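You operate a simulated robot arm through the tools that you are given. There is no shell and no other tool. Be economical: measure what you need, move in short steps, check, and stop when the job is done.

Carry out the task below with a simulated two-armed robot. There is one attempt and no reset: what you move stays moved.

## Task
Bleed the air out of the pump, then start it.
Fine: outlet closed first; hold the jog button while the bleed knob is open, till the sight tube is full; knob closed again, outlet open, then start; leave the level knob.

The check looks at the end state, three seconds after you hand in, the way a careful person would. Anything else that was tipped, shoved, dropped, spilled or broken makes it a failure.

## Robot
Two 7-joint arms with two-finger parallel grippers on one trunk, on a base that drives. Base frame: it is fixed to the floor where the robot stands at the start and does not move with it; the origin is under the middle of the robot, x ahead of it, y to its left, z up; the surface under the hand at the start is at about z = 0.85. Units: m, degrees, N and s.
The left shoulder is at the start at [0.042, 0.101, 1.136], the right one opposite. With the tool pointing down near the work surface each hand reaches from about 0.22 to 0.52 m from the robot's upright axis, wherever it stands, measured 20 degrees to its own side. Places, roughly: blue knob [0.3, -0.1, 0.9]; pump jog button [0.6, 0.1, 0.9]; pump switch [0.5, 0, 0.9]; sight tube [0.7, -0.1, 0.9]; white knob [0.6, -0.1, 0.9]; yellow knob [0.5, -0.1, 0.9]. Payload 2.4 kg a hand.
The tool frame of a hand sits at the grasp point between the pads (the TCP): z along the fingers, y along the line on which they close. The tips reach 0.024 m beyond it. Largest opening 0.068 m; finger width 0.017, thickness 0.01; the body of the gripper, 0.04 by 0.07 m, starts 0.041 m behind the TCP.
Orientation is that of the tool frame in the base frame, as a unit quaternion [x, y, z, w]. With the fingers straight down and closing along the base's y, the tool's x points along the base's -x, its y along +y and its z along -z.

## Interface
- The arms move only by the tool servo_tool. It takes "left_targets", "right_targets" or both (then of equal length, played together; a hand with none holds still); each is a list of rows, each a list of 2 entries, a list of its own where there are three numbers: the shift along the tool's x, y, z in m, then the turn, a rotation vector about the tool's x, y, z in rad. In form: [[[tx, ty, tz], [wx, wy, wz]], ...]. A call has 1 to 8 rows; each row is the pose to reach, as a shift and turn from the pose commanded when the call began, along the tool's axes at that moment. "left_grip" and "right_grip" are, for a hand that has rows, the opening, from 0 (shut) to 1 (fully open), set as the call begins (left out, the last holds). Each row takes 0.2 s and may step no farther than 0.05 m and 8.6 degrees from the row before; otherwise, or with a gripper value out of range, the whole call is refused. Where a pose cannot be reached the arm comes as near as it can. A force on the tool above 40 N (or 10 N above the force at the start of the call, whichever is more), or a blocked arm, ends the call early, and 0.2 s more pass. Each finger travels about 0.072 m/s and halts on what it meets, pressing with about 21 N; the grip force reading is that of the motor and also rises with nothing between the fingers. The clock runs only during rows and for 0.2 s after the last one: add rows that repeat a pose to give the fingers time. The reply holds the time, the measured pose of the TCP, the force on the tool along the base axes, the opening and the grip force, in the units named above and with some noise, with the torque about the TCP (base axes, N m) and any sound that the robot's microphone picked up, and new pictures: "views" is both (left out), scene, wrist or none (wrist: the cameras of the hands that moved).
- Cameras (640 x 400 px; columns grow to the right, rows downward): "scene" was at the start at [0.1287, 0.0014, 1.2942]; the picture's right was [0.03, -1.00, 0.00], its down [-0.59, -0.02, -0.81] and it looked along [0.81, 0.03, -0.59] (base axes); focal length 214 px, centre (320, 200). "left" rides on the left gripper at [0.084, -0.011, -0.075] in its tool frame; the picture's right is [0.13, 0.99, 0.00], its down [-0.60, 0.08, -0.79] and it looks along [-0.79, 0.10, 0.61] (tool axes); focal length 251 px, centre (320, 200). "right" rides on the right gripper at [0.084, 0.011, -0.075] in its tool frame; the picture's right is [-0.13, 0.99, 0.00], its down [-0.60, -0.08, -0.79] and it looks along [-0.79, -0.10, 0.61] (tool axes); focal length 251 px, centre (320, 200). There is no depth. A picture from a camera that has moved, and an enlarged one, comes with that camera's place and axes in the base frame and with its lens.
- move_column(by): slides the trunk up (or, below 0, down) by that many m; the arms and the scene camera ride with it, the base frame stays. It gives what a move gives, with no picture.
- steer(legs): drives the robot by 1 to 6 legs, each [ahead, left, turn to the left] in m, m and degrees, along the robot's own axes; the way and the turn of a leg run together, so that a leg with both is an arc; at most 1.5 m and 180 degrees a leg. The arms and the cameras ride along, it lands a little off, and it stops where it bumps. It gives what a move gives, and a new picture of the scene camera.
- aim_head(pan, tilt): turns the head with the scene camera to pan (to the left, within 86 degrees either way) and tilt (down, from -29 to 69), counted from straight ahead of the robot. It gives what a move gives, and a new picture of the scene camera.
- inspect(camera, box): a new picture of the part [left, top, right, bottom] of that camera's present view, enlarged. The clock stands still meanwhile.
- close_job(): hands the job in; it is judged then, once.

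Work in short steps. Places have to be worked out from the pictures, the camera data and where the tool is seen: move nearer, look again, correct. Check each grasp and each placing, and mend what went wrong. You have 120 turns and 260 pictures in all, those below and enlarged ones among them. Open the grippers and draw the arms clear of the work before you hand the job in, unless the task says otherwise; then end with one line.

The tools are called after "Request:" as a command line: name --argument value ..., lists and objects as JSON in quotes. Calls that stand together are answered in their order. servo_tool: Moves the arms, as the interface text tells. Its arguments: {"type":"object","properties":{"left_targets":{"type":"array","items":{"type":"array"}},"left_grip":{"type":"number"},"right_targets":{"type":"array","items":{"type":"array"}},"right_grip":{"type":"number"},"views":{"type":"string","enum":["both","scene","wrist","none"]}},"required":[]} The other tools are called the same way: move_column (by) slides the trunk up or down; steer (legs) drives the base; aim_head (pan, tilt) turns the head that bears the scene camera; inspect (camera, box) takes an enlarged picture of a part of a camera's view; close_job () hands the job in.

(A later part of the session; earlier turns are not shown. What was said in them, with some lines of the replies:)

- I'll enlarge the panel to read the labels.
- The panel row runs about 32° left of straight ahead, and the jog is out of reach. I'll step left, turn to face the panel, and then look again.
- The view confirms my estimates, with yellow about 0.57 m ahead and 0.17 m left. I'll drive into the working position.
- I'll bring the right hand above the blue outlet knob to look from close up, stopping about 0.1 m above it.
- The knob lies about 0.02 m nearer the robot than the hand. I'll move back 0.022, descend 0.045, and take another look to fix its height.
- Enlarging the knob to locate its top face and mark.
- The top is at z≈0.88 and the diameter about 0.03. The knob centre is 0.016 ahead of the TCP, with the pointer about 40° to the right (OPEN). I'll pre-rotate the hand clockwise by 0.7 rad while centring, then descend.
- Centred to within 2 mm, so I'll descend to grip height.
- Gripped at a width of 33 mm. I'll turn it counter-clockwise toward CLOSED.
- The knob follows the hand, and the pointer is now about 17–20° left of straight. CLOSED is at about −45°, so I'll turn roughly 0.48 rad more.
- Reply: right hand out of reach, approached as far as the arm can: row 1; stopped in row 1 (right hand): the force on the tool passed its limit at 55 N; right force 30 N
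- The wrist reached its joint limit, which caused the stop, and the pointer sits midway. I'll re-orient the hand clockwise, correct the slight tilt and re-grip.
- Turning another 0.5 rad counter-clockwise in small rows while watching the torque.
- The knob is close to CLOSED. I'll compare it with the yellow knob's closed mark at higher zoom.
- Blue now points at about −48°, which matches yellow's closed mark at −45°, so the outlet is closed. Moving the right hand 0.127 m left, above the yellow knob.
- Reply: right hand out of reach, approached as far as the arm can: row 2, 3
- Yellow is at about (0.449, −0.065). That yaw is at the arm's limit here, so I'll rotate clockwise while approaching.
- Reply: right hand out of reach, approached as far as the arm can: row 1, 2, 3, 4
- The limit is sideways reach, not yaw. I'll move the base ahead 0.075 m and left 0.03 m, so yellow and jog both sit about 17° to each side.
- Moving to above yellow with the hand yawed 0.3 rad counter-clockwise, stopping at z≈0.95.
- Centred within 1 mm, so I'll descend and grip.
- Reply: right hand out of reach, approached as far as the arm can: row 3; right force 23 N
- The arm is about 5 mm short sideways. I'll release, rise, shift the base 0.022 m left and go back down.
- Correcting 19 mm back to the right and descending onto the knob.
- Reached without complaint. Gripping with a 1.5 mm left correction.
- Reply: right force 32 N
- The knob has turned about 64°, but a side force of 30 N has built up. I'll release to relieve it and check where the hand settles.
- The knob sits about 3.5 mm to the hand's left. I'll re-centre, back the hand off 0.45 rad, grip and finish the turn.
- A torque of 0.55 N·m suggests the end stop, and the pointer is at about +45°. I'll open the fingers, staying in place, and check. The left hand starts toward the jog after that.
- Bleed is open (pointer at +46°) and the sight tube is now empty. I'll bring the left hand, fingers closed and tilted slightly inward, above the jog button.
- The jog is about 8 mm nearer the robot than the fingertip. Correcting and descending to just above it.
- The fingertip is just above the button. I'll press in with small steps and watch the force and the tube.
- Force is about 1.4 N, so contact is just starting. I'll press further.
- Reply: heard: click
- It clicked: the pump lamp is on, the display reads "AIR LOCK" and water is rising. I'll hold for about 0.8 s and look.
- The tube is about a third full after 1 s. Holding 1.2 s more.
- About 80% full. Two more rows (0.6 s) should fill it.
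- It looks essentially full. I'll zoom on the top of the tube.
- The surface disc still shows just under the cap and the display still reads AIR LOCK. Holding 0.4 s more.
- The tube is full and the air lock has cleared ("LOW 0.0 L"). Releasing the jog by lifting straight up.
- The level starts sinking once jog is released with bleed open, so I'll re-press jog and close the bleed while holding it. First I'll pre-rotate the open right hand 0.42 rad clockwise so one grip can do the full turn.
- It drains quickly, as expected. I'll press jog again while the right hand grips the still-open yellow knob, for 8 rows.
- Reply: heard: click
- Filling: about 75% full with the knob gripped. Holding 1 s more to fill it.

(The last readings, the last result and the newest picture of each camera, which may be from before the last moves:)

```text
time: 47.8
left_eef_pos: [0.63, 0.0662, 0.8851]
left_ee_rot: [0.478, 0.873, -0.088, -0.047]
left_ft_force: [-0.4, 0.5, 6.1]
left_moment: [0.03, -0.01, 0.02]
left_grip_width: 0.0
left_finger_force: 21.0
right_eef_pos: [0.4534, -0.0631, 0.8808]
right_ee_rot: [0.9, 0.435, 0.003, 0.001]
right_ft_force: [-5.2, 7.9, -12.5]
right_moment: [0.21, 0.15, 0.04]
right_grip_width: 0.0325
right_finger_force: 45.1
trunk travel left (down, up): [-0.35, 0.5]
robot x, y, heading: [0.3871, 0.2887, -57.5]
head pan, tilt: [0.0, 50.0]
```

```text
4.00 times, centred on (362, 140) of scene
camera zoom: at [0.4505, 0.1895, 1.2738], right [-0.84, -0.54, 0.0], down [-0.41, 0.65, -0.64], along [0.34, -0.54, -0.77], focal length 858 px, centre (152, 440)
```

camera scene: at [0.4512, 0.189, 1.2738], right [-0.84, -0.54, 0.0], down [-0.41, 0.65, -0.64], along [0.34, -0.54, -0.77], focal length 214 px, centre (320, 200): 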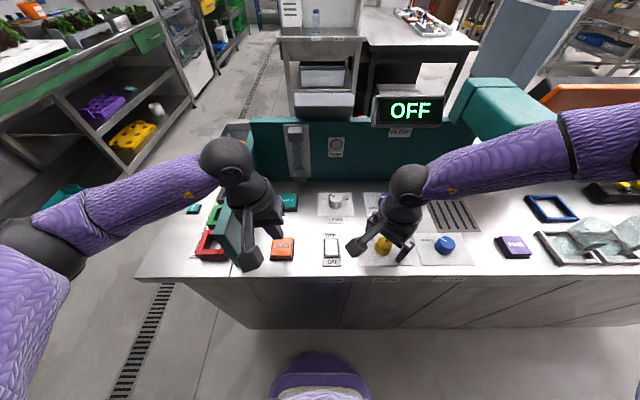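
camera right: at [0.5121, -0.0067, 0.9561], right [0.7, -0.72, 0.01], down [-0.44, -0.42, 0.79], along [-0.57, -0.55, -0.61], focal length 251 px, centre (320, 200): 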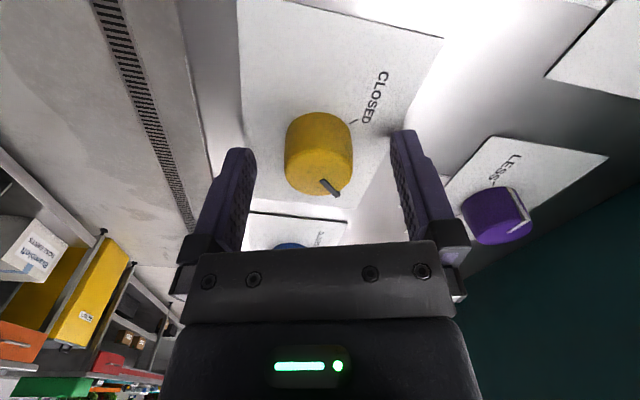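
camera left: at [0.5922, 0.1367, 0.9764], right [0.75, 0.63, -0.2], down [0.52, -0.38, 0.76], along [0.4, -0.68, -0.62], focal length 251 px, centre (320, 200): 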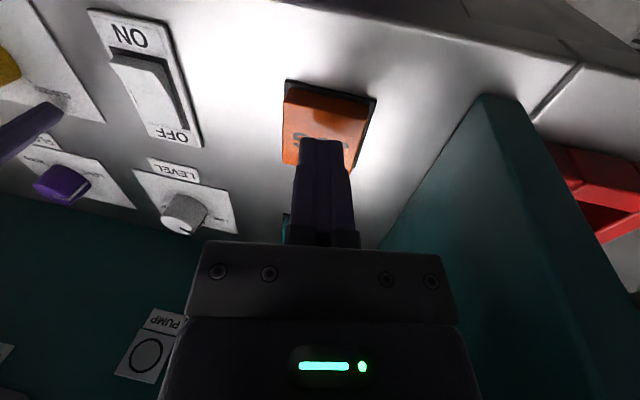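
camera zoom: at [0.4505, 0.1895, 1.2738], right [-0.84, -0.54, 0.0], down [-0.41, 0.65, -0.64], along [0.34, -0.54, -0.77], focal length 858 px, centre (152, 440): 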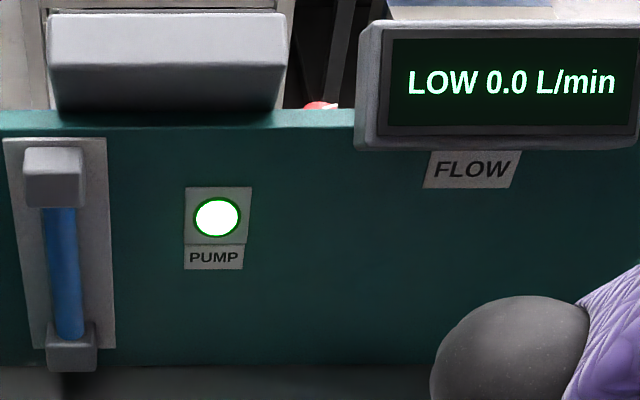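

The tube is full again. With jog still held, I turn the bleed knob counter-clockwise to close it, starting with the first 1.12 rad.

Request:
servo_tool --right_targets '[[[0, 0, 0], [0, 0, -0.14]], [[0, 0, 0], [0, 0, -0.28]], [[0, 0, 0], [0, 0, -0.42]], [[0, 0, 0], [0, 0, -0.56]], [[0, 0, 0], [0, 0, -0.7]], [[0, 0, 0], [0, 0, -0.84]], [[0, 0, 0], [0, 0, -0.98]], [[0, 0, 0], [0, 0, -1.12]]]' --views "wrist"

```text
time: 49.6
left_eef_pos: [0.6303, 0.0663, 0.8849]
left_ee_rot: [0.479, 0.872, -0.088, -0.049]
left_ft_force: [-0.9, 0.2, 5.8]
left_moment: [-0.04, 0.02, -0.01]
left_grip_width: 0.0
left_finger_force: 20.8
right_eef_pos: [0.4527, -0.0632, 0.8805]
right_ee_rot: [0.531, 0.847, 0.002, 0.003]
right_ft_force: [-4.4, 2.5, -10.5]
right_moment: [0.77, 0.32, 0.0]
right_grip_width: 0.0326
right_finger_force: 44.7
trunk travel left (down, up): [-0.35, 0.5]
robot x, y, heading: [0.3853, 0.2908, -57.5]
head pan, tilt: [0.0, 50.0]
camera right: at [0.4238, 0.0152, 0.9556], right [0.95, 0.32, 0.01], down [0.19, -0.58, 0.79], along [0.26, -0.75, -0.61], focal length 251 px, centre (320, 200)
```

right: 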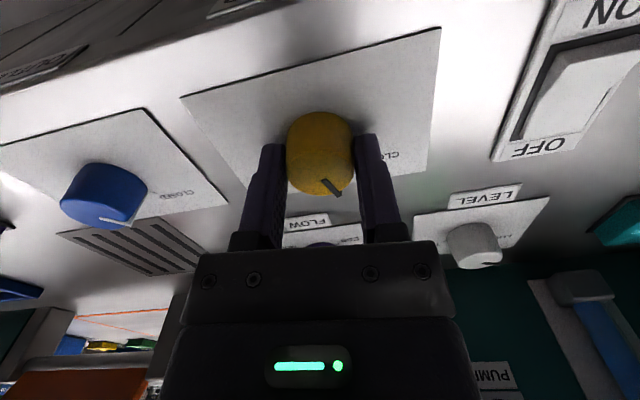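

The pointer is at about −20° now. Turning the remaining 0.45 rad.

Request:
servo_tool --right_targets '[[[0, 0, 0], [0, 0, -0.12]], [[0, 0, 0], [0, 0, -0.24]], [[0, 0, 0], [0, 0, -0.36]], [[0, 0, 0], [0, 0, -0.46]]]' --views "wrist"

Request:
inspect --camera "scene" --box '[350, 215, 414, 255]'

Request:
inspect --camera "right" --box '[220, 60, 420, 220]'

```text
time: 50.6
left_eef_pos: [0.6314, 0.0658, 0.884]
left_ee_rot: [0.478, 0.872, -0.088, -0.049]
left_ft_force: [1.0, 0.1, 4.5]
left_moment: [-0.01, -0.06, 0.03]
left_grip_width: 0.0
left_finger_force: 21.5
right_eef_pos: [0.4526, -0.0646, 0.8812]
right_ee_rot: [0.324, 0.946, 0.0, 0.003]
right_ft_force: [-3.4, 5.8, -15.0]
right_moment: [0.13, 0.33, -0.53]
right_grip_width: 0.033
right_finger_force: 44.7
trunk travel left (down, up): [-0.35, 0.5]
robot x, y, heading: [0.3897, 0.2903, -57.3]
head pan, tilt: [0.0, 50.0]
camera right: at [0.3912, -0.005, 0.9556], right [0.71, 0.7, 0.0], down [0.42, -0.43, 0.8], along [0.56, -0.56, -0.61], focal length 251 px, centre (320, 200)
```

right: 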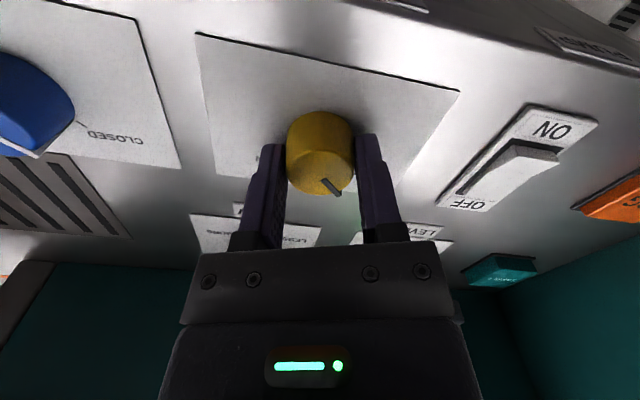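

```text
10.00 times, centred on (382, 235) of scene
camera zoom: at [0.4507, 0.1891, 1.2738], right [-0.84, -0.54, 0.0], down [-0.41, 0.65, -0.64], along [0.34, -0.54, -0.77], focal length 2145 px, centre (-300, -150)
```

zoom: 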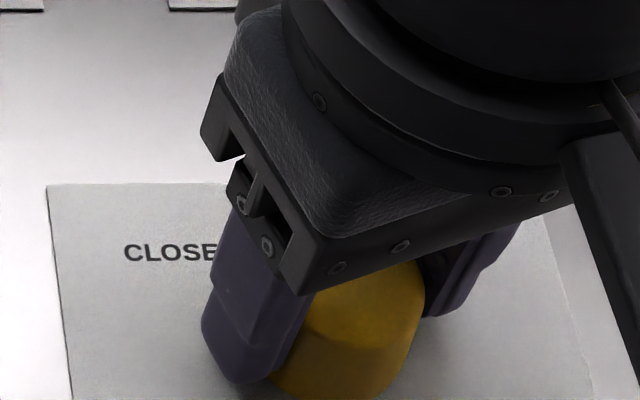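

```text
2.50 times, centred on (320, 140) of right
camera zoom: at [0.3912, -0.005, 0.9556], right [0.71, 0.7, 0.0], down [0.42, -0.43, 0.8], along [0.56, -0.56, -0.61], focal length 629 px, centre (320, 350)
```

zoom: 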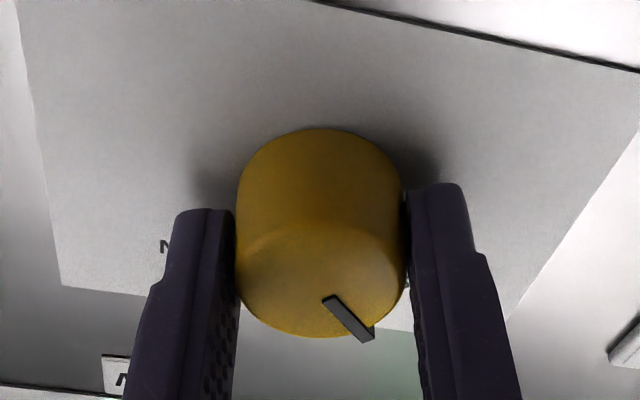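

Torque of −0.53 N·m at the stop means the bleed is closed. Now I lift the left hand off jog and check the tube.

Request:
servo_tool --left_targets '[[[0, -0.0036, -0.018], [0, 0, 0]], [[0, -0.012, -0.058], [0, 0, 0]], [[0, -0.02, -0.098], [0, 0, 0]]]' --views "none"

Request:
inspect --camera "scene" --box '[282, 90, 442, 190]'

```text
time: 51.4
left_eef_pos: [0.6305, 0.0664, 0.9855]
left_ee_rot: [0.479, 0.872, -0.086, -0.047]
left_ft_force: [-0.3, -0.4, 0.9]
left_moment: [-0.01, -0.01, 0.02]
left_grip_width: 0.0
left_finger_force: 20.8
right_eef_pos: [0.4533, -0.065, 0.8798]
right_ee_rot: [0.324, 0.946, 0.001, 0.003]
right_ft_force: [-5.8, 6.1, -12.6]
right_moment: [0.25, 0.11, -0.36]
right_grip_width: 0.0327
right_finger_force: 45.2
trunk travel left (down, up): [-0.35, 0.5]
robot x, y, heading: [0.3887, 0.2879, -57.5]
head pan, tilt: [0.0, 50.0]
```

```text
4.00 times, centred on (362, 140) of scene
camera zoom: at [0.4506, 0.189, 1.2738], right [-0.84, -0.54, 0.0], down [-0.41, 0.65, -0.64], along [0.34, -0.54, -0.77], focal length 858 px, centre (152, 440)
```

zoom: 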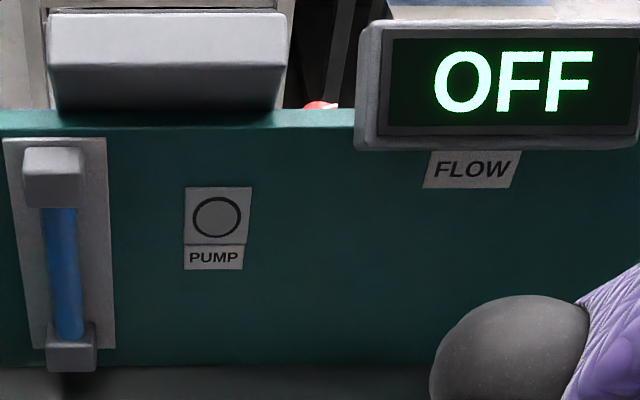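

The tube stays full. I'll release yellow, lift the right hand and verify the pointer.

Request:
servo_tool --right_targets '[[[0, 0, 0], [0, 0, 0]], [[0, 0, 0], [0, 0, 0]], [[0, 0, -0.035], [0, 0, 0]], [[0, 0, -0.07], [0, 0, 0]]]' --right_grip 1 --views "none"

Request:
inspect --camera "scene" --box '[350, 220, 414, 260]'

Request:
inspect --camera "scene" --box '[282, 90, 442, 190]'

```text
time: 52.4
left_eef_pos: [0.6298, 0.0657, 0.9855]
left_ee_rot: [0.479, 0.872, -0.088, -0.048]
left_ft_force: [-0.3, -0.1, -0.3]
left_moment: [0.0, 0.0, 0.01]
left_grip_width: 0.0003
left_finger_force: 21.5
right_eef_pos: [0.4528, -0.0642, 0.951]
right_ee_rot: [0.326, 0.946, 0.0, 0.003]
right_ft_force: [0.2, -0.1, -0.8]
right_moment: [0.01, -0.01, 0.0]
right_grip_width: 0.0679
right_finger_force: 0.0
trunk travel left (down, up): [-0.35, 0.5]
robot x, y, heading: [0.3886, 0.29, -57.7]
head pan, tilt: [0.0, 50.0]
```

```text
10.00 times, centred on (382, 240) of scene
camera zoom: at [0.4511, 0.1892, 1.2738], right [-0.84, -0.54, 0.0], down [-0.41, 0.65, -0.64], along [0.34, -0.54, -0.77], focal length 2145 px, centre (-300, -200)
```

zoom: 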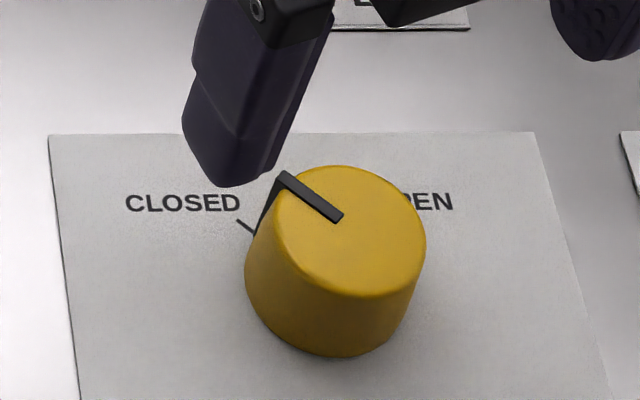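

```text
4.00 times, centred on (362, 140) of scene
camera zoom: at [0.4511, 0.1892, 1.2738], right [-0.84, -0.54, 0.0], down [-0.41, 0.65, -0.64], along [0.34, -0.54, -0.77], focal length 858 px, centre (152, 440)
```

zoom: 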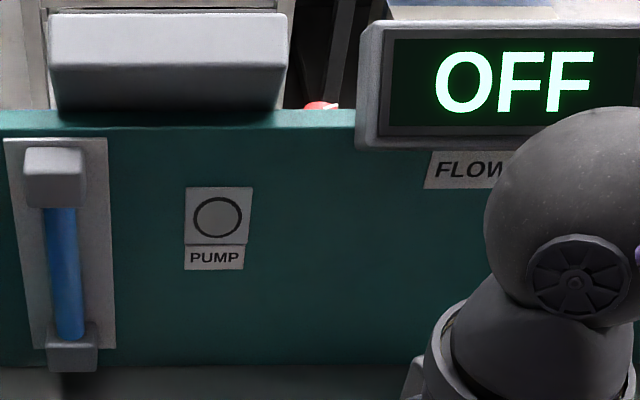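

Bleed is closed and the tube full. Moving the right hand over the blue outlet knob, keeping the counter-clockwise yaw.

Request:
servo_tool --right_targets '[[[0.0147, -0.0409, 0], [0, 0, 0]], [[0.0295, -0.0817, 0], [0, 0, 0]], [[0.0442, -0.1226, 0], [0, 0, 0]]]' --views "wrist"

Request:
inspect --camera "right" --box '[220, 20, 420, 180]'

```text
time: 53.2
left_eef_pos: [0.6308, 0.0661, 0.9858]
left_ee_rot: [0.479, 0.872, -0.088, -0.048]
left_ft_force: [-0.2, 0.6, -0.1]
left_moment: [0.03, 0.0, -0.05]
left_grip_width: 0.0001
left_finger_force: 21.2
right_eef_pos: [0.3402, -0.1349, 0.9504]
right_ee_rot: [0.323, 0.946, 0.001, 0.002]
right_ft_force: [-0.6, 0.8, -0.1]
right_moment: [0.01, 0.01, 0.0]
right_grip_width: 0.0678
right_finger_force: 0.0
trunk travel left (down, up): [-0.35, 0.5]
robot x, y, heading: [0.3901, 0.2873, -57.5]
head pan, tilt: [0.0, 50.0]
camera right: at [0.2799, -0.0749, 1.025], right [0.71, 0.7, 0.0], down [0.42, -0.43, 0.8], along [0.56, -0.56, -0.61], focal length 251 px, centre (320, 200)
```

right: 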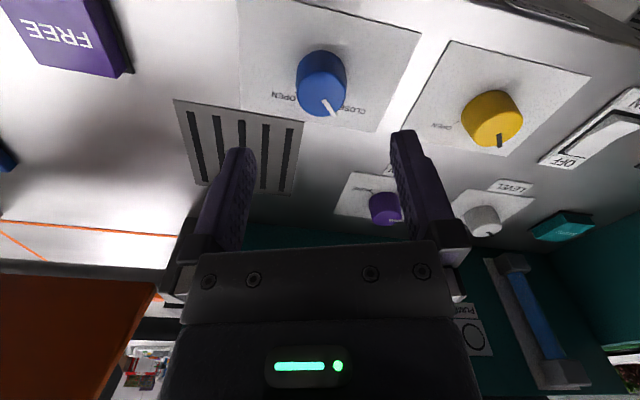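

```text
2.50 times, centred on (320, 100) of right
camera zoom: at [0.2799, -0.0749, 1.025], right [0.71, 0.7, 0.0], down [0.42, -0.43, 0.8], along [0.56, -0.56, -0.61], focal length 629 px, centre (320, 450)
```

zoom: 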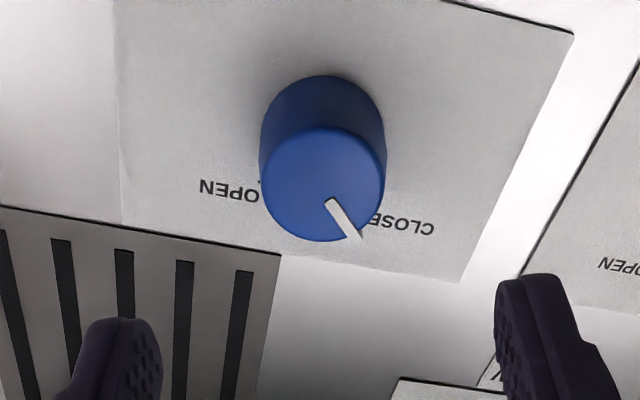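

Centred, so I'll descend, grip and turn clockwise to OPEN.

Request:
servo_tool --right_targets '[[[0, 0.0015, 0.025], [0, 0, 0]], [[0, 0.0015, 0.05], [0, 0, 0]], [[0, 0.0015, 0.069], [0, 0, 0]]]' --views "none"

Request:
servo_tool --right_targets '[[[0, 0, 0], [0, 0, 0]], [[0, 0, 0], [0, 0, 0]], [[0, 0, 0], [0, 0, 0]]]' --right_grip 0.3 --views "wrist"

```text
time: 54.0
left_eef_pos: [0.6295, 0.066, 0.9853]
left_ee_rot: [0.479, 0.872, -0.088, -0.049]
left_ft_force: [-0.1, 0.8, 0.5]
left_moment: [0.02, 0.03, -0.01]
left_grip_width: 0.0002
left_finger_force: 20.4
right_eef_pos: [0.3421, -0.132, 0.8805]
right_ee_rot: [0.326, 0.946, 0.0, 0.004]
right_ft_force: [1.0, -0.1, -0.6]
right_moment: [0.0, 0.02, 0.0]
right_grip_width: 0.068
right_finger_force: 0.0
trunk travel left (down, up): [-0.35, 0.5]
robot x, y, heading: [0.3877, 0.289, -57.8]
head pan, tilt: [0.0, 50.0]
```

```text
time: 54.8
left_eef_pos: [0.6304, 0.0649, 0.9853]
left_ee_rot: [0.479, 0.872, -0.087, -0.047]
left_ft_force: [1.0, 0.5, 0.2]
left_moment: [0.02, 0.03, -0.01]
left_grip_width: 0.0003
left_finger_force: 21.0
right_eef_pos: [0.3413, -0.1337, 0.8813]
right_ee_rot: [0.325, 0.946, 0.001, 0.003]
right_ft_force: [-6.4, -7.8, 0.8]
right_moment: [-0.36, 0.25, 0.0]
right_grip_width: 0.0329
right_finger_force: 44.8
trunk travel left (down, up): [-0.35, 0.5]
robot x, y, heading: [0.3897, 0.291, -57.8]
head pan, tilt: [0.0, 50.0]
camera right: at [0.2805, -0.0741, 0.9559], right [0.71, 0.7, 0.0], down [0.42, -0.43, 0.8], along [0.56, -0.56, -0.6], focal length 251 px, centre (320, 200)
```

right: 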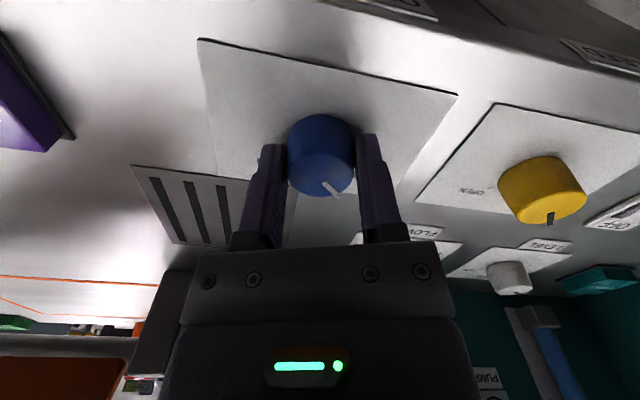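

Gripped. Turning clockwise 1.12 rad, then 0.46 rad more.

Request:
servo_tool --right_targets '[[[0, 0, 0], [0, 0, 0.14]], [[0, 0, 0], [0, 0, 0.28]], [[0, 0, 0], [0, 0, 0.42]], [[0, 0, 0], [0, 0, 0.56]], [[0, 0, 0], [0, 0, 0.7]], [[0, 0, 0], [0, 0, 0.84]], [[0, 0, 0], [0, 0, 0.98]], [[0, 0, 0], [0, 0, 1.12]]]' --views "none"

Request:
servo_tool --right_targets '[[[0, 0, 0], [0, 0, 0.12]], [[0, 0, 0], [0, 0, 0.24]], [[0, 0, 0], [0, 0, 0.36]], [[0, 0, 0], [0, 0, 0.46]]]' --views "both"

```text
time: 56.6
left_eef_pos: [0.6302, 0.0664, 0.986]
left_ee_rot: [0.479, 0.872, -0.087, -0.048]
left_ft_force: [-0.1, 0.3, -0.1]
left_moment: [-0.03, -0.02, 0.04]
left_grip_width: 0.0
left_finger_force: 21.3
right_eef_pos: [0.3417, -0.1331, 0.8802]
right_ee_rot: [0.778, 0.628, 0.002, 0.003]
right_ft_force: [-6.0, -6.2, 3.4]
right_moment: [-0.86, 0.44, 0.03]
right_grip_width: 0.0328
right_finger_force: 44.6
trunk travel left (down, up): [-0.35, 0.5]
robot x, y, heading: [0.3876, 0.2903, -57.7]
head pan, tilt: [0.0, 50.0]
```

```text
time: 57.6
left_eef_pos: [0.6299, 0.0661, 0.9852]
left_ee_rot: [0.478, 0.872, -0.088, -0.048]
left_ft_force: [-0.4, -0.6, -0.1]
left_moment: [0.0, -0.01, -0.01]
left_grip_width: 0.0
left_finger_force: 21.3
right_eef_pos: [0.3438, -0.1333, 0.8814]
right_ee_rot: [0.901, 0.435, 0.002, 0.0]
right_ft_force: [0.4, -4.6, 1.8]
right_moment: [-0.56, 0.39, 0.3]
right_grip_width: 0.033
right_finger_force: 44.9
trunk travel left (down, up): [-0.35, 0.5]
robot x, y, heading: [0.3897, 0.2875, -57.3]
head pan, tilt: [0.0, 50.0]
camera scene: at [0.4513, 0.1886, 1.2737], right [-0.84, -0.54, 0.0], down [-0.41, 0.65, -0.64], along [0.34, -0.54, -0.77], focal length 214 px, centre (320, 200)
camera right: at [0.4031, -0.0751, 0.9568], right [0.7, -0.72, 0.01], down [-0.44, -0.42, 0.79], along [-0.57, -0.55, -0.61], focal length 251 px, centre (320, 200)
```

scene: 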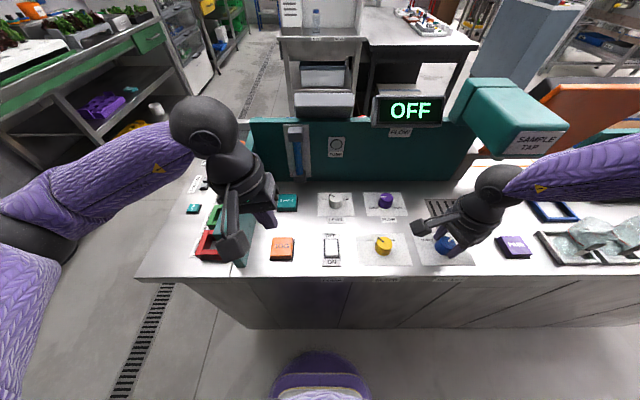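
right: 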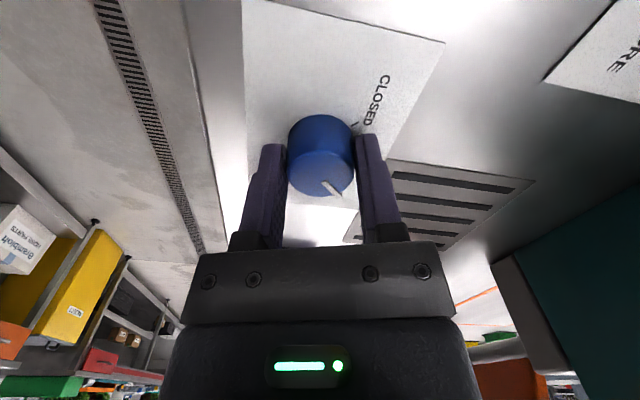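

A torque of 0.3 N·m shows it is at the stop. I'll release, lift away and verify the pointer.

Request:
servo_tool --right_targets '[[[0, 0, 0], [0, 0, 0]], [[0, 0, 0], [0, 0, 0]], [[0, 0, -0.035], [0, 0, 0]], [[0, 0, -0.075], [0, 0, -0.1]], [[0, 0, -0.1], [0, 0, -0.24]], [[0, 0, -0.1], [0, 0, -0.38]], [[0, 0, -0.1], [0, 0, -0.52]], [[0, 0, -0.1], [0, 0, -0.66]]]' --right_grip 1 --views "scene"

Request:
inspect --camera "scene" --box '[414, 222, 478, 262]'

Request:
inspect --camera "left" --box '[0, 0, 400, 300]'

Request:
inspect --camera "scene" --box '[305, 220, 369, 275]'

```text
time: 59.4
left_eef_pos: [0.6314, 0.0654, 0.9855]
left_ee_rot: [0.479, 0.872, -0.088, -0.049]
left_ft_force: [-0.1, 1.1, 0.4]
left_moment: [-0.02, -0.05, 0.0]
left_grip_width: 0.0001
left_finger_force: 20.9
right_eef_pos: [0.3427, -0.1328, 0.9802]
right_ee_rot: [0.71, 0.704, 0.001, 0.002]
right_ft_force: [0.6, -0.3, -0.8]
right_moment: [-0.02, 0.0, 0.02]
right_grip_width: 0.0679
right_finger_force: 0.0
trunk travel left (down, up): [-0.35, 0.5]
robot x, y, heading: [0.3854, 0.2915, -57.4]
head pan, tilt: [0.0, 50.0]
camera scene: at [0.4511, 0.189, 1.2738], right [-0.84, -0.54, 0.0], down [-0.41, 0.65, -0.64], along [0.34, -0.54, -0.77], focal length 214 px, centre (320, 200)
```

scene: 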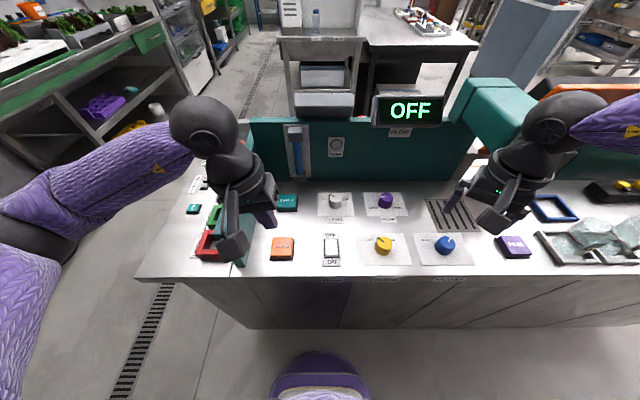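

```text
10.00 times, centred on (446, 242) of scene
camera zoom: at [0.4511, 0.189, 1.2738], right [-0.84, -0.54, 0.0], down [-0.41, 0.65, -0.64], along [0.34, -0.54, -0.77], focal length 2145 px, centre (-940, -220)
```

zoom: 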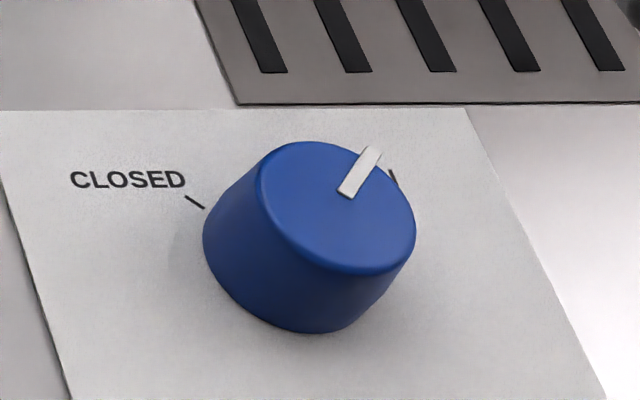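

```text
1.33 times, centred on (200, 150) of left
camera zoom: at [0.5891, 0.1397, 1.0605], right [0.75, 0.63, -0.2], down [0.52, -0.38, 0.76], along [0.41, -0.67, -0.62], focal length 335 px, centre (480, 267)
```

zoom: 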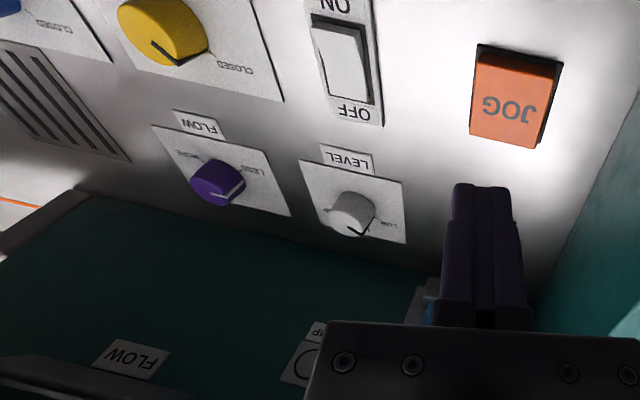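

```text
7.27 times, centred on (337, 248) of scene
camera zoom: at [0.4511, 0.189, 1.2738], right [-0.84, -0.54, 0.0], down [-0.41, 0.65, -0.64], along [0.34, -0.54, -0.77], focal length 1560 px, centre (196, -146)
```

zoom: 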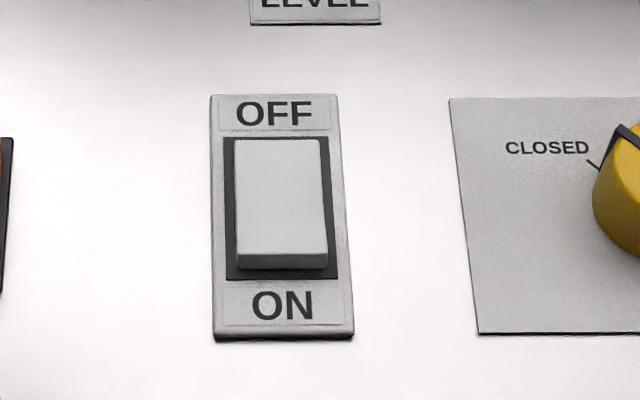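

The outlet is open (45°). The switch sits between the hands, so I'll raise the right hand, then shift the base 0.11 m right so the left hand can press the ON (near) end.

Request:
servo_tool --right_targets '[[[0.01, 0, -0.04], [0, 0, 0]], [[0.02, 0, -0.08], [0, 0, 0]], [[0.03, 0, -0.12], [0, 0, 0]]]' --views "none"

Request:
steer --legs '[[0, -0.11, 0]]'

Request:
inspect --camera "left" --box '[160, 0, 480, 200]'

```text
time: 60.2
left_eef_pos: [0.6314, 0.0665, 0.9863]
left_ee_rot: [0.479, 0.872, -0.088, -0.047]
left_ft_force: [0.1, 0.1, -0.7]
left_moment: [0.03, 0.01, 0.02]
left_grip_width: 0.0
left_finger_force: 20.8
right_eef_pos: [0.3419, -0.103, 1.1026]
right_ee_rot: [0.71, 0.704, 0.002, 0.002]
right_ft_force: [-0.8, -0.6, 0.7]
right_moment: [0.0, 0.0, -0.02]
right_grip_width: 0.0679
right_finger_force: 0.0
trunk travel left (down, up): [-0.35, 0.5]
robot x, y, heading: [0.3874, 0.2861, -57.7]
head pan, tilt: [0.0, 50.0]
```

```text
time: 61.4
left_eef_pos: [0.5364, 0.0067, 0.9869]
left_ee_rot: [0.478, 0.873, -0.087, -0.048]
left_ft_force: [-0.1, 0.1, 0.5]
left_moment: [0.0, -0.04, -0.03]
left_grip_width: 0.0
left_finger_force: 21.0
right_eef_pos: [0.2475, -0.1638, 1.1017]
right_ee_rot: [0.711, 0.703, 0.002, 0.002]
right_ft_force: [0.6, -0.3, 0.1]
right_moment: [0.01, 0.01, -0.02]
right_grip_width: 0.068
right_finger_force: 0.1
trunk travel left (down, up): [-0.35, 0.5]
robot x, y, heading: [0.2903, 0.2295, -57.9]
head pan, tilt: [0.0, 50.0]
camera scene: at [0.3572, 0.1294, 1.2738], right [-0.84, -0.54, 0.0], down [-0.41, 0.65, -0.64], along [0.34, -0.54, -0.77], focal length 214 px, centre (320, 200)
```

scene: 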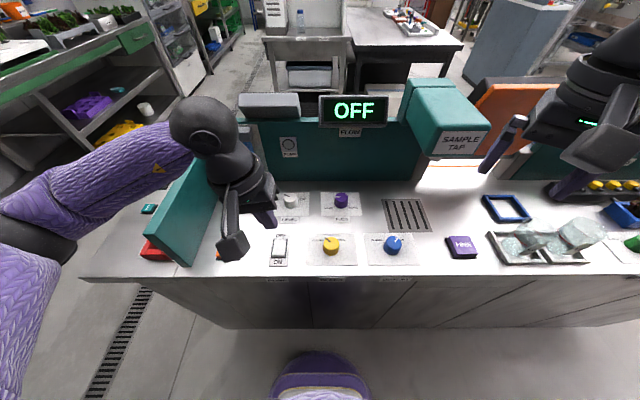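

```text
2.00 times, centred on (320, 100) of left
camera zoom: at [0.4953, 0.0803, 1.0605], right [0.75, 0.63, -0.2], down [0.52, -0.38, 0.76], along [0.41, -0.67, -0.62], focal length 503 px, centre (320, 400)
```

zoom: 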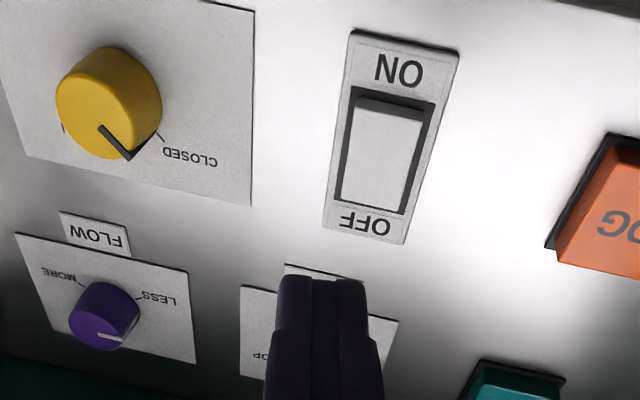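

The ON end is at about (0.536, 0.012). Lowering the fingertip to just above it.

Request:
servo_tool --left_targets '[[[0.005, 0.013, 0.028], [0, 0, 0]], [[0.005, 0.019, 0.056], [0, 0, 0]], [[0.005, 0.024, 0.08], [0, 0, 0]]]' --views "none"

Request:
inspect --camera "left" --box '[200, 60, 440, 220]'

Request:
inspect --camera "scene" --box '[240, 210, 320, 270]'

```text
time: 62.2
left_eef_pos: [0.5411, 0.0149, 0.9024]
left_ee_rot: [0.479, 0.872, -0.088, -0.049]
left_ft_force: [-0.1, 0.8, 0.9]
left_moment: [0.01, -0.01, 0.0]
left_grip_width: 0.0
left_finger_force: 20.9
right_eef_pos: [0.2491, -0.163, 1.1023]
right_ee_rot: [0.71, 0.704, 0.002, 0.003]
right_ft_force: [0.8, -0.1, 0.2]
right_moment: [0.0, 0.0, -0.02]
right_grip_width: 0.0679
right_finger_force: 0.0
trunk travel left (down, up): [-0.35, 0.5]
robot x, y, heading: [0.2932, 0.233, -57.3]
head pan, tilt: [0.0, 50.0]
```

```text
2.50 times, centred on (320, 140) of left
camera zoom: at [0.4988, 0.0884, 0.9769], right [0.75, 0.63, -0.2], down [0.52, -0.38, 0.76], along [0.41, -0.67, -0.62], focal length 629 px, centre (320, 350)
```

zoom: 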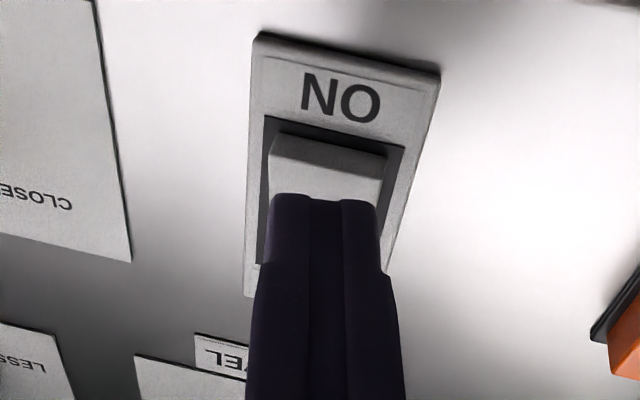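

```text
6.67 times, centred on (280, 240) of scene
camera zoom: at [0.3577, 0.1297, 1.2738], right [-0.84, -0.54, 0.0], down [-0.41, 0.65, -0.64], along [0.34, -0.54, -0.77], focal length 1430 px, centre (587, -67)
```

zoom: 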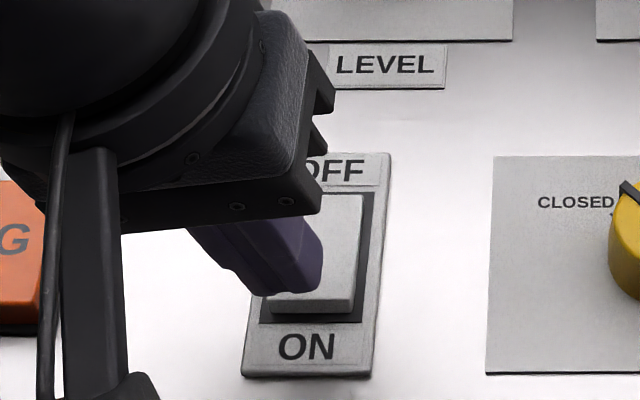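

Tip is above the ON half. I'll press down with a 4 mm nudge toward the near end.

Request:
servo_tool --left_targets '[[[0.004, 0.0006, 0.003], [0, 0, 0]], [[0.004, 0.0014, 0.007], [0, 0, 0]], [[0.004, 0.002, 0.01], [0, 0, 0]], [[0.004, 0.0026, 0.013], [0, 0, 0]]]' --views "none"

Request:
inspect --camera "scene" --box '[230, 80, 430, 270]'

```text
time: 63.2
left_eef_pos: [0.5394, 0.0184, 0.8903]
left_ee_rot: [0.478, 0.872, -0.088, -0.048]
left_ft_force: [0.2, 0.8, -0.5]
left_moment: [0.02, -0.01, 0.01]
left_grip_width: 0.0002
left_finger_force: 21.1
right_eef_pos: [0.248, -0.1632, 1.1021]
right_ee_rot: [0.71, 0.704, 0.0, 0.002]
right_ft_force: [-0.2, 0.5, 0.6]
right_moment: [0.02, 0.01, 0.02]
right_grip_width: 0.0683
right_finger_force: 0.0
trunk travel left (down, up): [-0.35, 0.5]
robot x, y, heading: [0.2904, 0.2262, -57.7]
head pan, tilt: [0.0, 50.0]
```

```text
2.11 times, centred on (330, 175) of scene
camera zoom: at [0.3577, 0.1298, 1.2738], right [-0.84, -0.54, 0.0], down [-0.41, 0.65, -0.64], along [0.34, -0.54, -0.77], focal length 452 px, centre (299, 253)
```

zoom: 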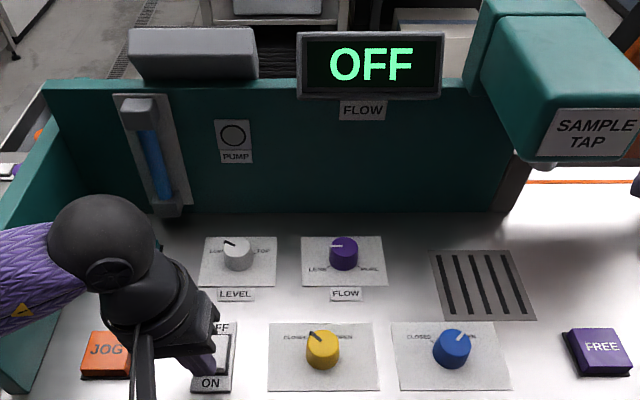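

No contact yet, so I'll press further in small steps.

Request:
servo_tool --left_targets '[[[0, 0.0006, 0.003], [0, 0, 0]], [[0, 0.0012, 0.006], [0, 0, 0]], [[0, 0.0018, 0.009], [0, 0, 0]]]' --views "none"

Request:
inspect --camera "scene" --box '[230, 80, 430, 270]'

```text
time: 64.1
left_eef_pos: [0.5374, 0.0188, 0.883]
left_ee_rot: [0.478, 0.872, -0.092, -0.045]
left_ft_force: [-0.3, 9.7, 25.7]
left_moment: [0.17, -0.2, 0.07]
left_grip_width: 0.0
left_finger_force: 21.1
right_eef_pos: [0.2477, -0.1611, 1.1033]
right_ee_rot: [0.71, 0.704, 0.002, 0.004]
right_ft_force: [0.4, -0.2, -0.6]
right_moment: [-0.01, 0.01, -0.04]
right_grip_width: 0.0682
right_finger_force: 0.2
trunk travel left (down, up): [-0.35, 0.5]
robot x, y, heading: [0.2921, 0.2326, -57.6]
head pan, tilt: [0.0, 50.0]
stopped in row 3 (left hand): the force on the tool passed its limit at 44 N (the readings are from after the stop); the commanded pose is now the measured one
```

```text
2.11 times, centred on (330, 175) of scene
camera zoom: at [0.3566, 0.1323, 1.2742], right [-0.84, -0.54, 0.0], down [-0.41, 0.65, -0.64], along [0.35, -0.54, -0.76], focal length 452 px, centre (299, 253)
```

zoom: 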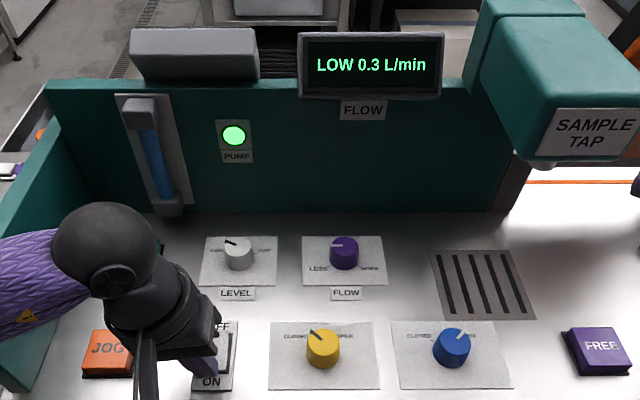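

The switch is on: lamp lit and flow building. Lifting the left hand clear.

Request:
servo_tool --left_targets '[[[0, -0.003, -0.015], [0, 0, 0]], [[0, -0.011, -0.055], [0, 0, 0]], [[0, -0.019, -0.095], [0, 0, 0]], [[0.01, -0.027, -0.135], [0, 0, 0]], [[0.02, -0.035, -0.175], [0, 0, 0]], [[0.03, -0.043, -0.215], [0, 0, 0]]]' --left_grip 0 --views "scene"

Request:
inspect --camera "scene" --box '[230, 80, 430, 270]'

```text
time: 65.5
left_eef_pos: [0.5214, 0.0446, 1.1022]
left_ee_rot: [0.478, 0.872, -0.091, -0.045]
left_ft_force: [0.4, -0.7, 0.3]
left_moment: [0.02, 0.02, 0.04]
left_grip_width: 0.0
left_finger_force: 20.9
right_eef_pos: [0.249, -0.1619, 1.1011]
right_ee_rot: [0.71, 0.704, 0.002, 0.003]
right_ft_force: [-0.3, 0.8, 0.7]
right_moment: [0.05, 0.0, -0.04]
right_grip_width: 0.068
right_finger_force: 0.1
trunk travel left (down, up): [-0.35, 0.5]
robot x, y, heading: [0.2951, 0.2303, -57.6]
head pan, tilt: [0.0, 50.0]
camera scene: at [0.3576, 0.1299, 1.2738], right [-0.84, -0.54, 0.0], down [-0.41, 0.65, -0.64], along [0.34, -0.54, -0.77], focal length 214 px, centre (320, 200)
```

scene: 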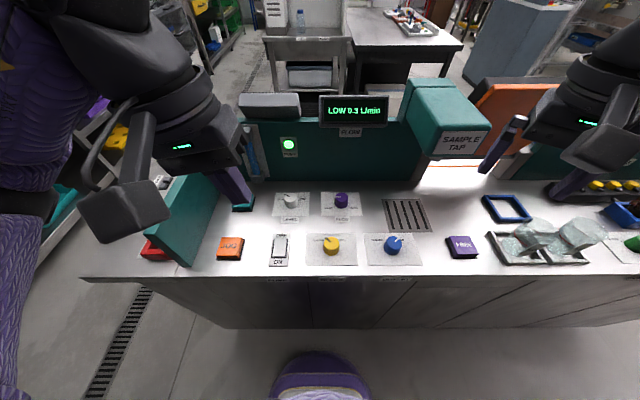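

```text
2.11 times, centred on (330, 175) of scene
camera zoom: at [0.3576, 0.1299, 1.2738], right [-0.84, -0.54, 0.0], down [-0.41, 0.65, -0.64], along [0.34, -0.54, -0.77], focal length 452 px, centre (299, 253)
```

zoom: 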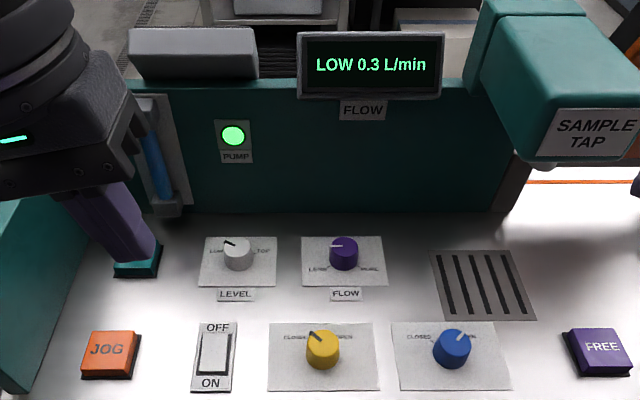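

The pump runs at "LOW 0.3 L/min" (the level selector is left at LOW), the tube is full, bleed closed and outlet open. I'll open the left gripper, raise it a little more and back the base off.

Request:
servo_tool --left_targets '[[[0.01, -0.008, -0.04], [0, 0, 0]], [[0.02, -0.012, -0.06], [0, 0, 0]], [[0.02, -0.012, -0.06], [0, 0, 0]], [[0.02, -0.012, -0.06], [0, 0, 0]]]' --left_grip 1 --views "none"

Request:
steer --legs '[[-0.15, 0, 0]]'

Request:
inspect --camera "scene" --box '[210, 50, 410, 200]'

```text
time: 66.5
left_eef_pos: [0.5116, 0.0621, 1.1615]
left_ee_rot: [0.478, 0.873, -0.091, -0.046]
left_ft_force: [0.5, 0.2, -0.3]
left_moment: [0.01, 0.01, 0.04]
left_grip_width: 0.0676
left_finger_force: 0.1
right_eef_pos: [0.25, -0.1629, 1.1022]
right_ee_rot: [0.71, 0.704, 0.002, 0.003]
right_ft_force: [0.5, 0.3, -0.3]
right_moment: [-0.02, -0.01, 0.03]
right_grip_width: 0.0682
right_finger_force: 0.0
trunk travel left (down, up): [-0.35, 0.5]
robot x, y, heading: [0.2925, 0.2281, -57.6]
head pan, tilt: [0.0, 50.0]
```

```text
time: 67.9
left_eef_pos: [0.4304, 0.1891, 1.1618]
left_ee_rot: [0.478, 0.872, -0.092, -0.045]
left_ft_force: [0.4, 0.5, -0.8]
left_moment: [-0.03, 0.03, 0.03]
left_grip_width: 0.0681
left_finger_force: 0.1
right_eef_pos: [0.1673, -0.0354, 1.1012]
right_ee_rot: [0.711, 0.704, 0.002, 0.003]
right_ft_force: [0.7, 0.1, -0.2]
right_moment: [-0.01, 0.01, -0.01]
right_grip_width: 0.0681
right_finger_force: 0.1
trunk travel left (down, up): [-0.35, 0.5]
robot x, y, heading: [0.2131, 0.3549, -57.6]
head pan, tilt: [0.0, 50.0]
camera scene: at [0.2769, 0.2571, 1.2739], right [-0.84, -0.54, 0.0], down [-0.41, 0.65, -0.64], along [0.35, -0.54, -0.77], focal length 214 px, centre (320, 200)
```

scene: 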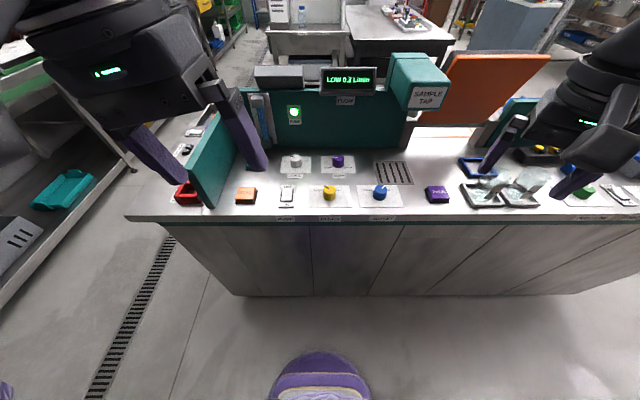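

```text
2.67 times, centred on (310, 125) of scene
camera zoom: at [0.2769, 0.2571, 1.2739], right [-0.84, -0.54, 0.0], down [-0.41, 0.65, -0.64], along [0.35, -0.54, -0.77], focal length 572 px, centre (347, 400)
```

zoom: 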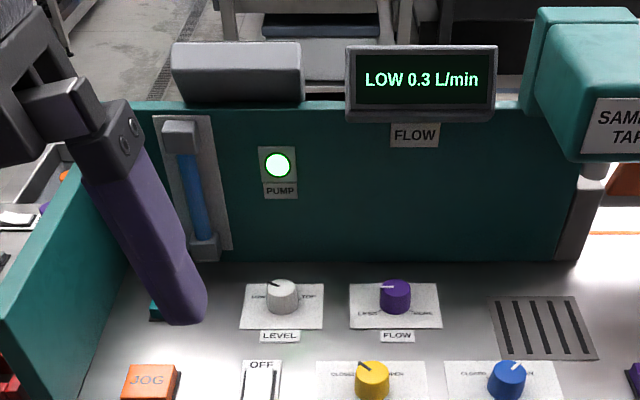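

Everything is in its final state: pump on with flow, tube full, bleed closed, outlet open, and the level and flow knobs untouched. Handing in.

Request:
close_job

```text
The job is handed in.
```

The pump is bled and running: sight tube full, bleed knob closed, outlet open, lamp lit, and the display reads "LOW 0.3 L/min". When I first let go of the jog with the bleed still open, the tube drained, so I refilled it and closed the bleed while holding the jog. I left the level knob alone.
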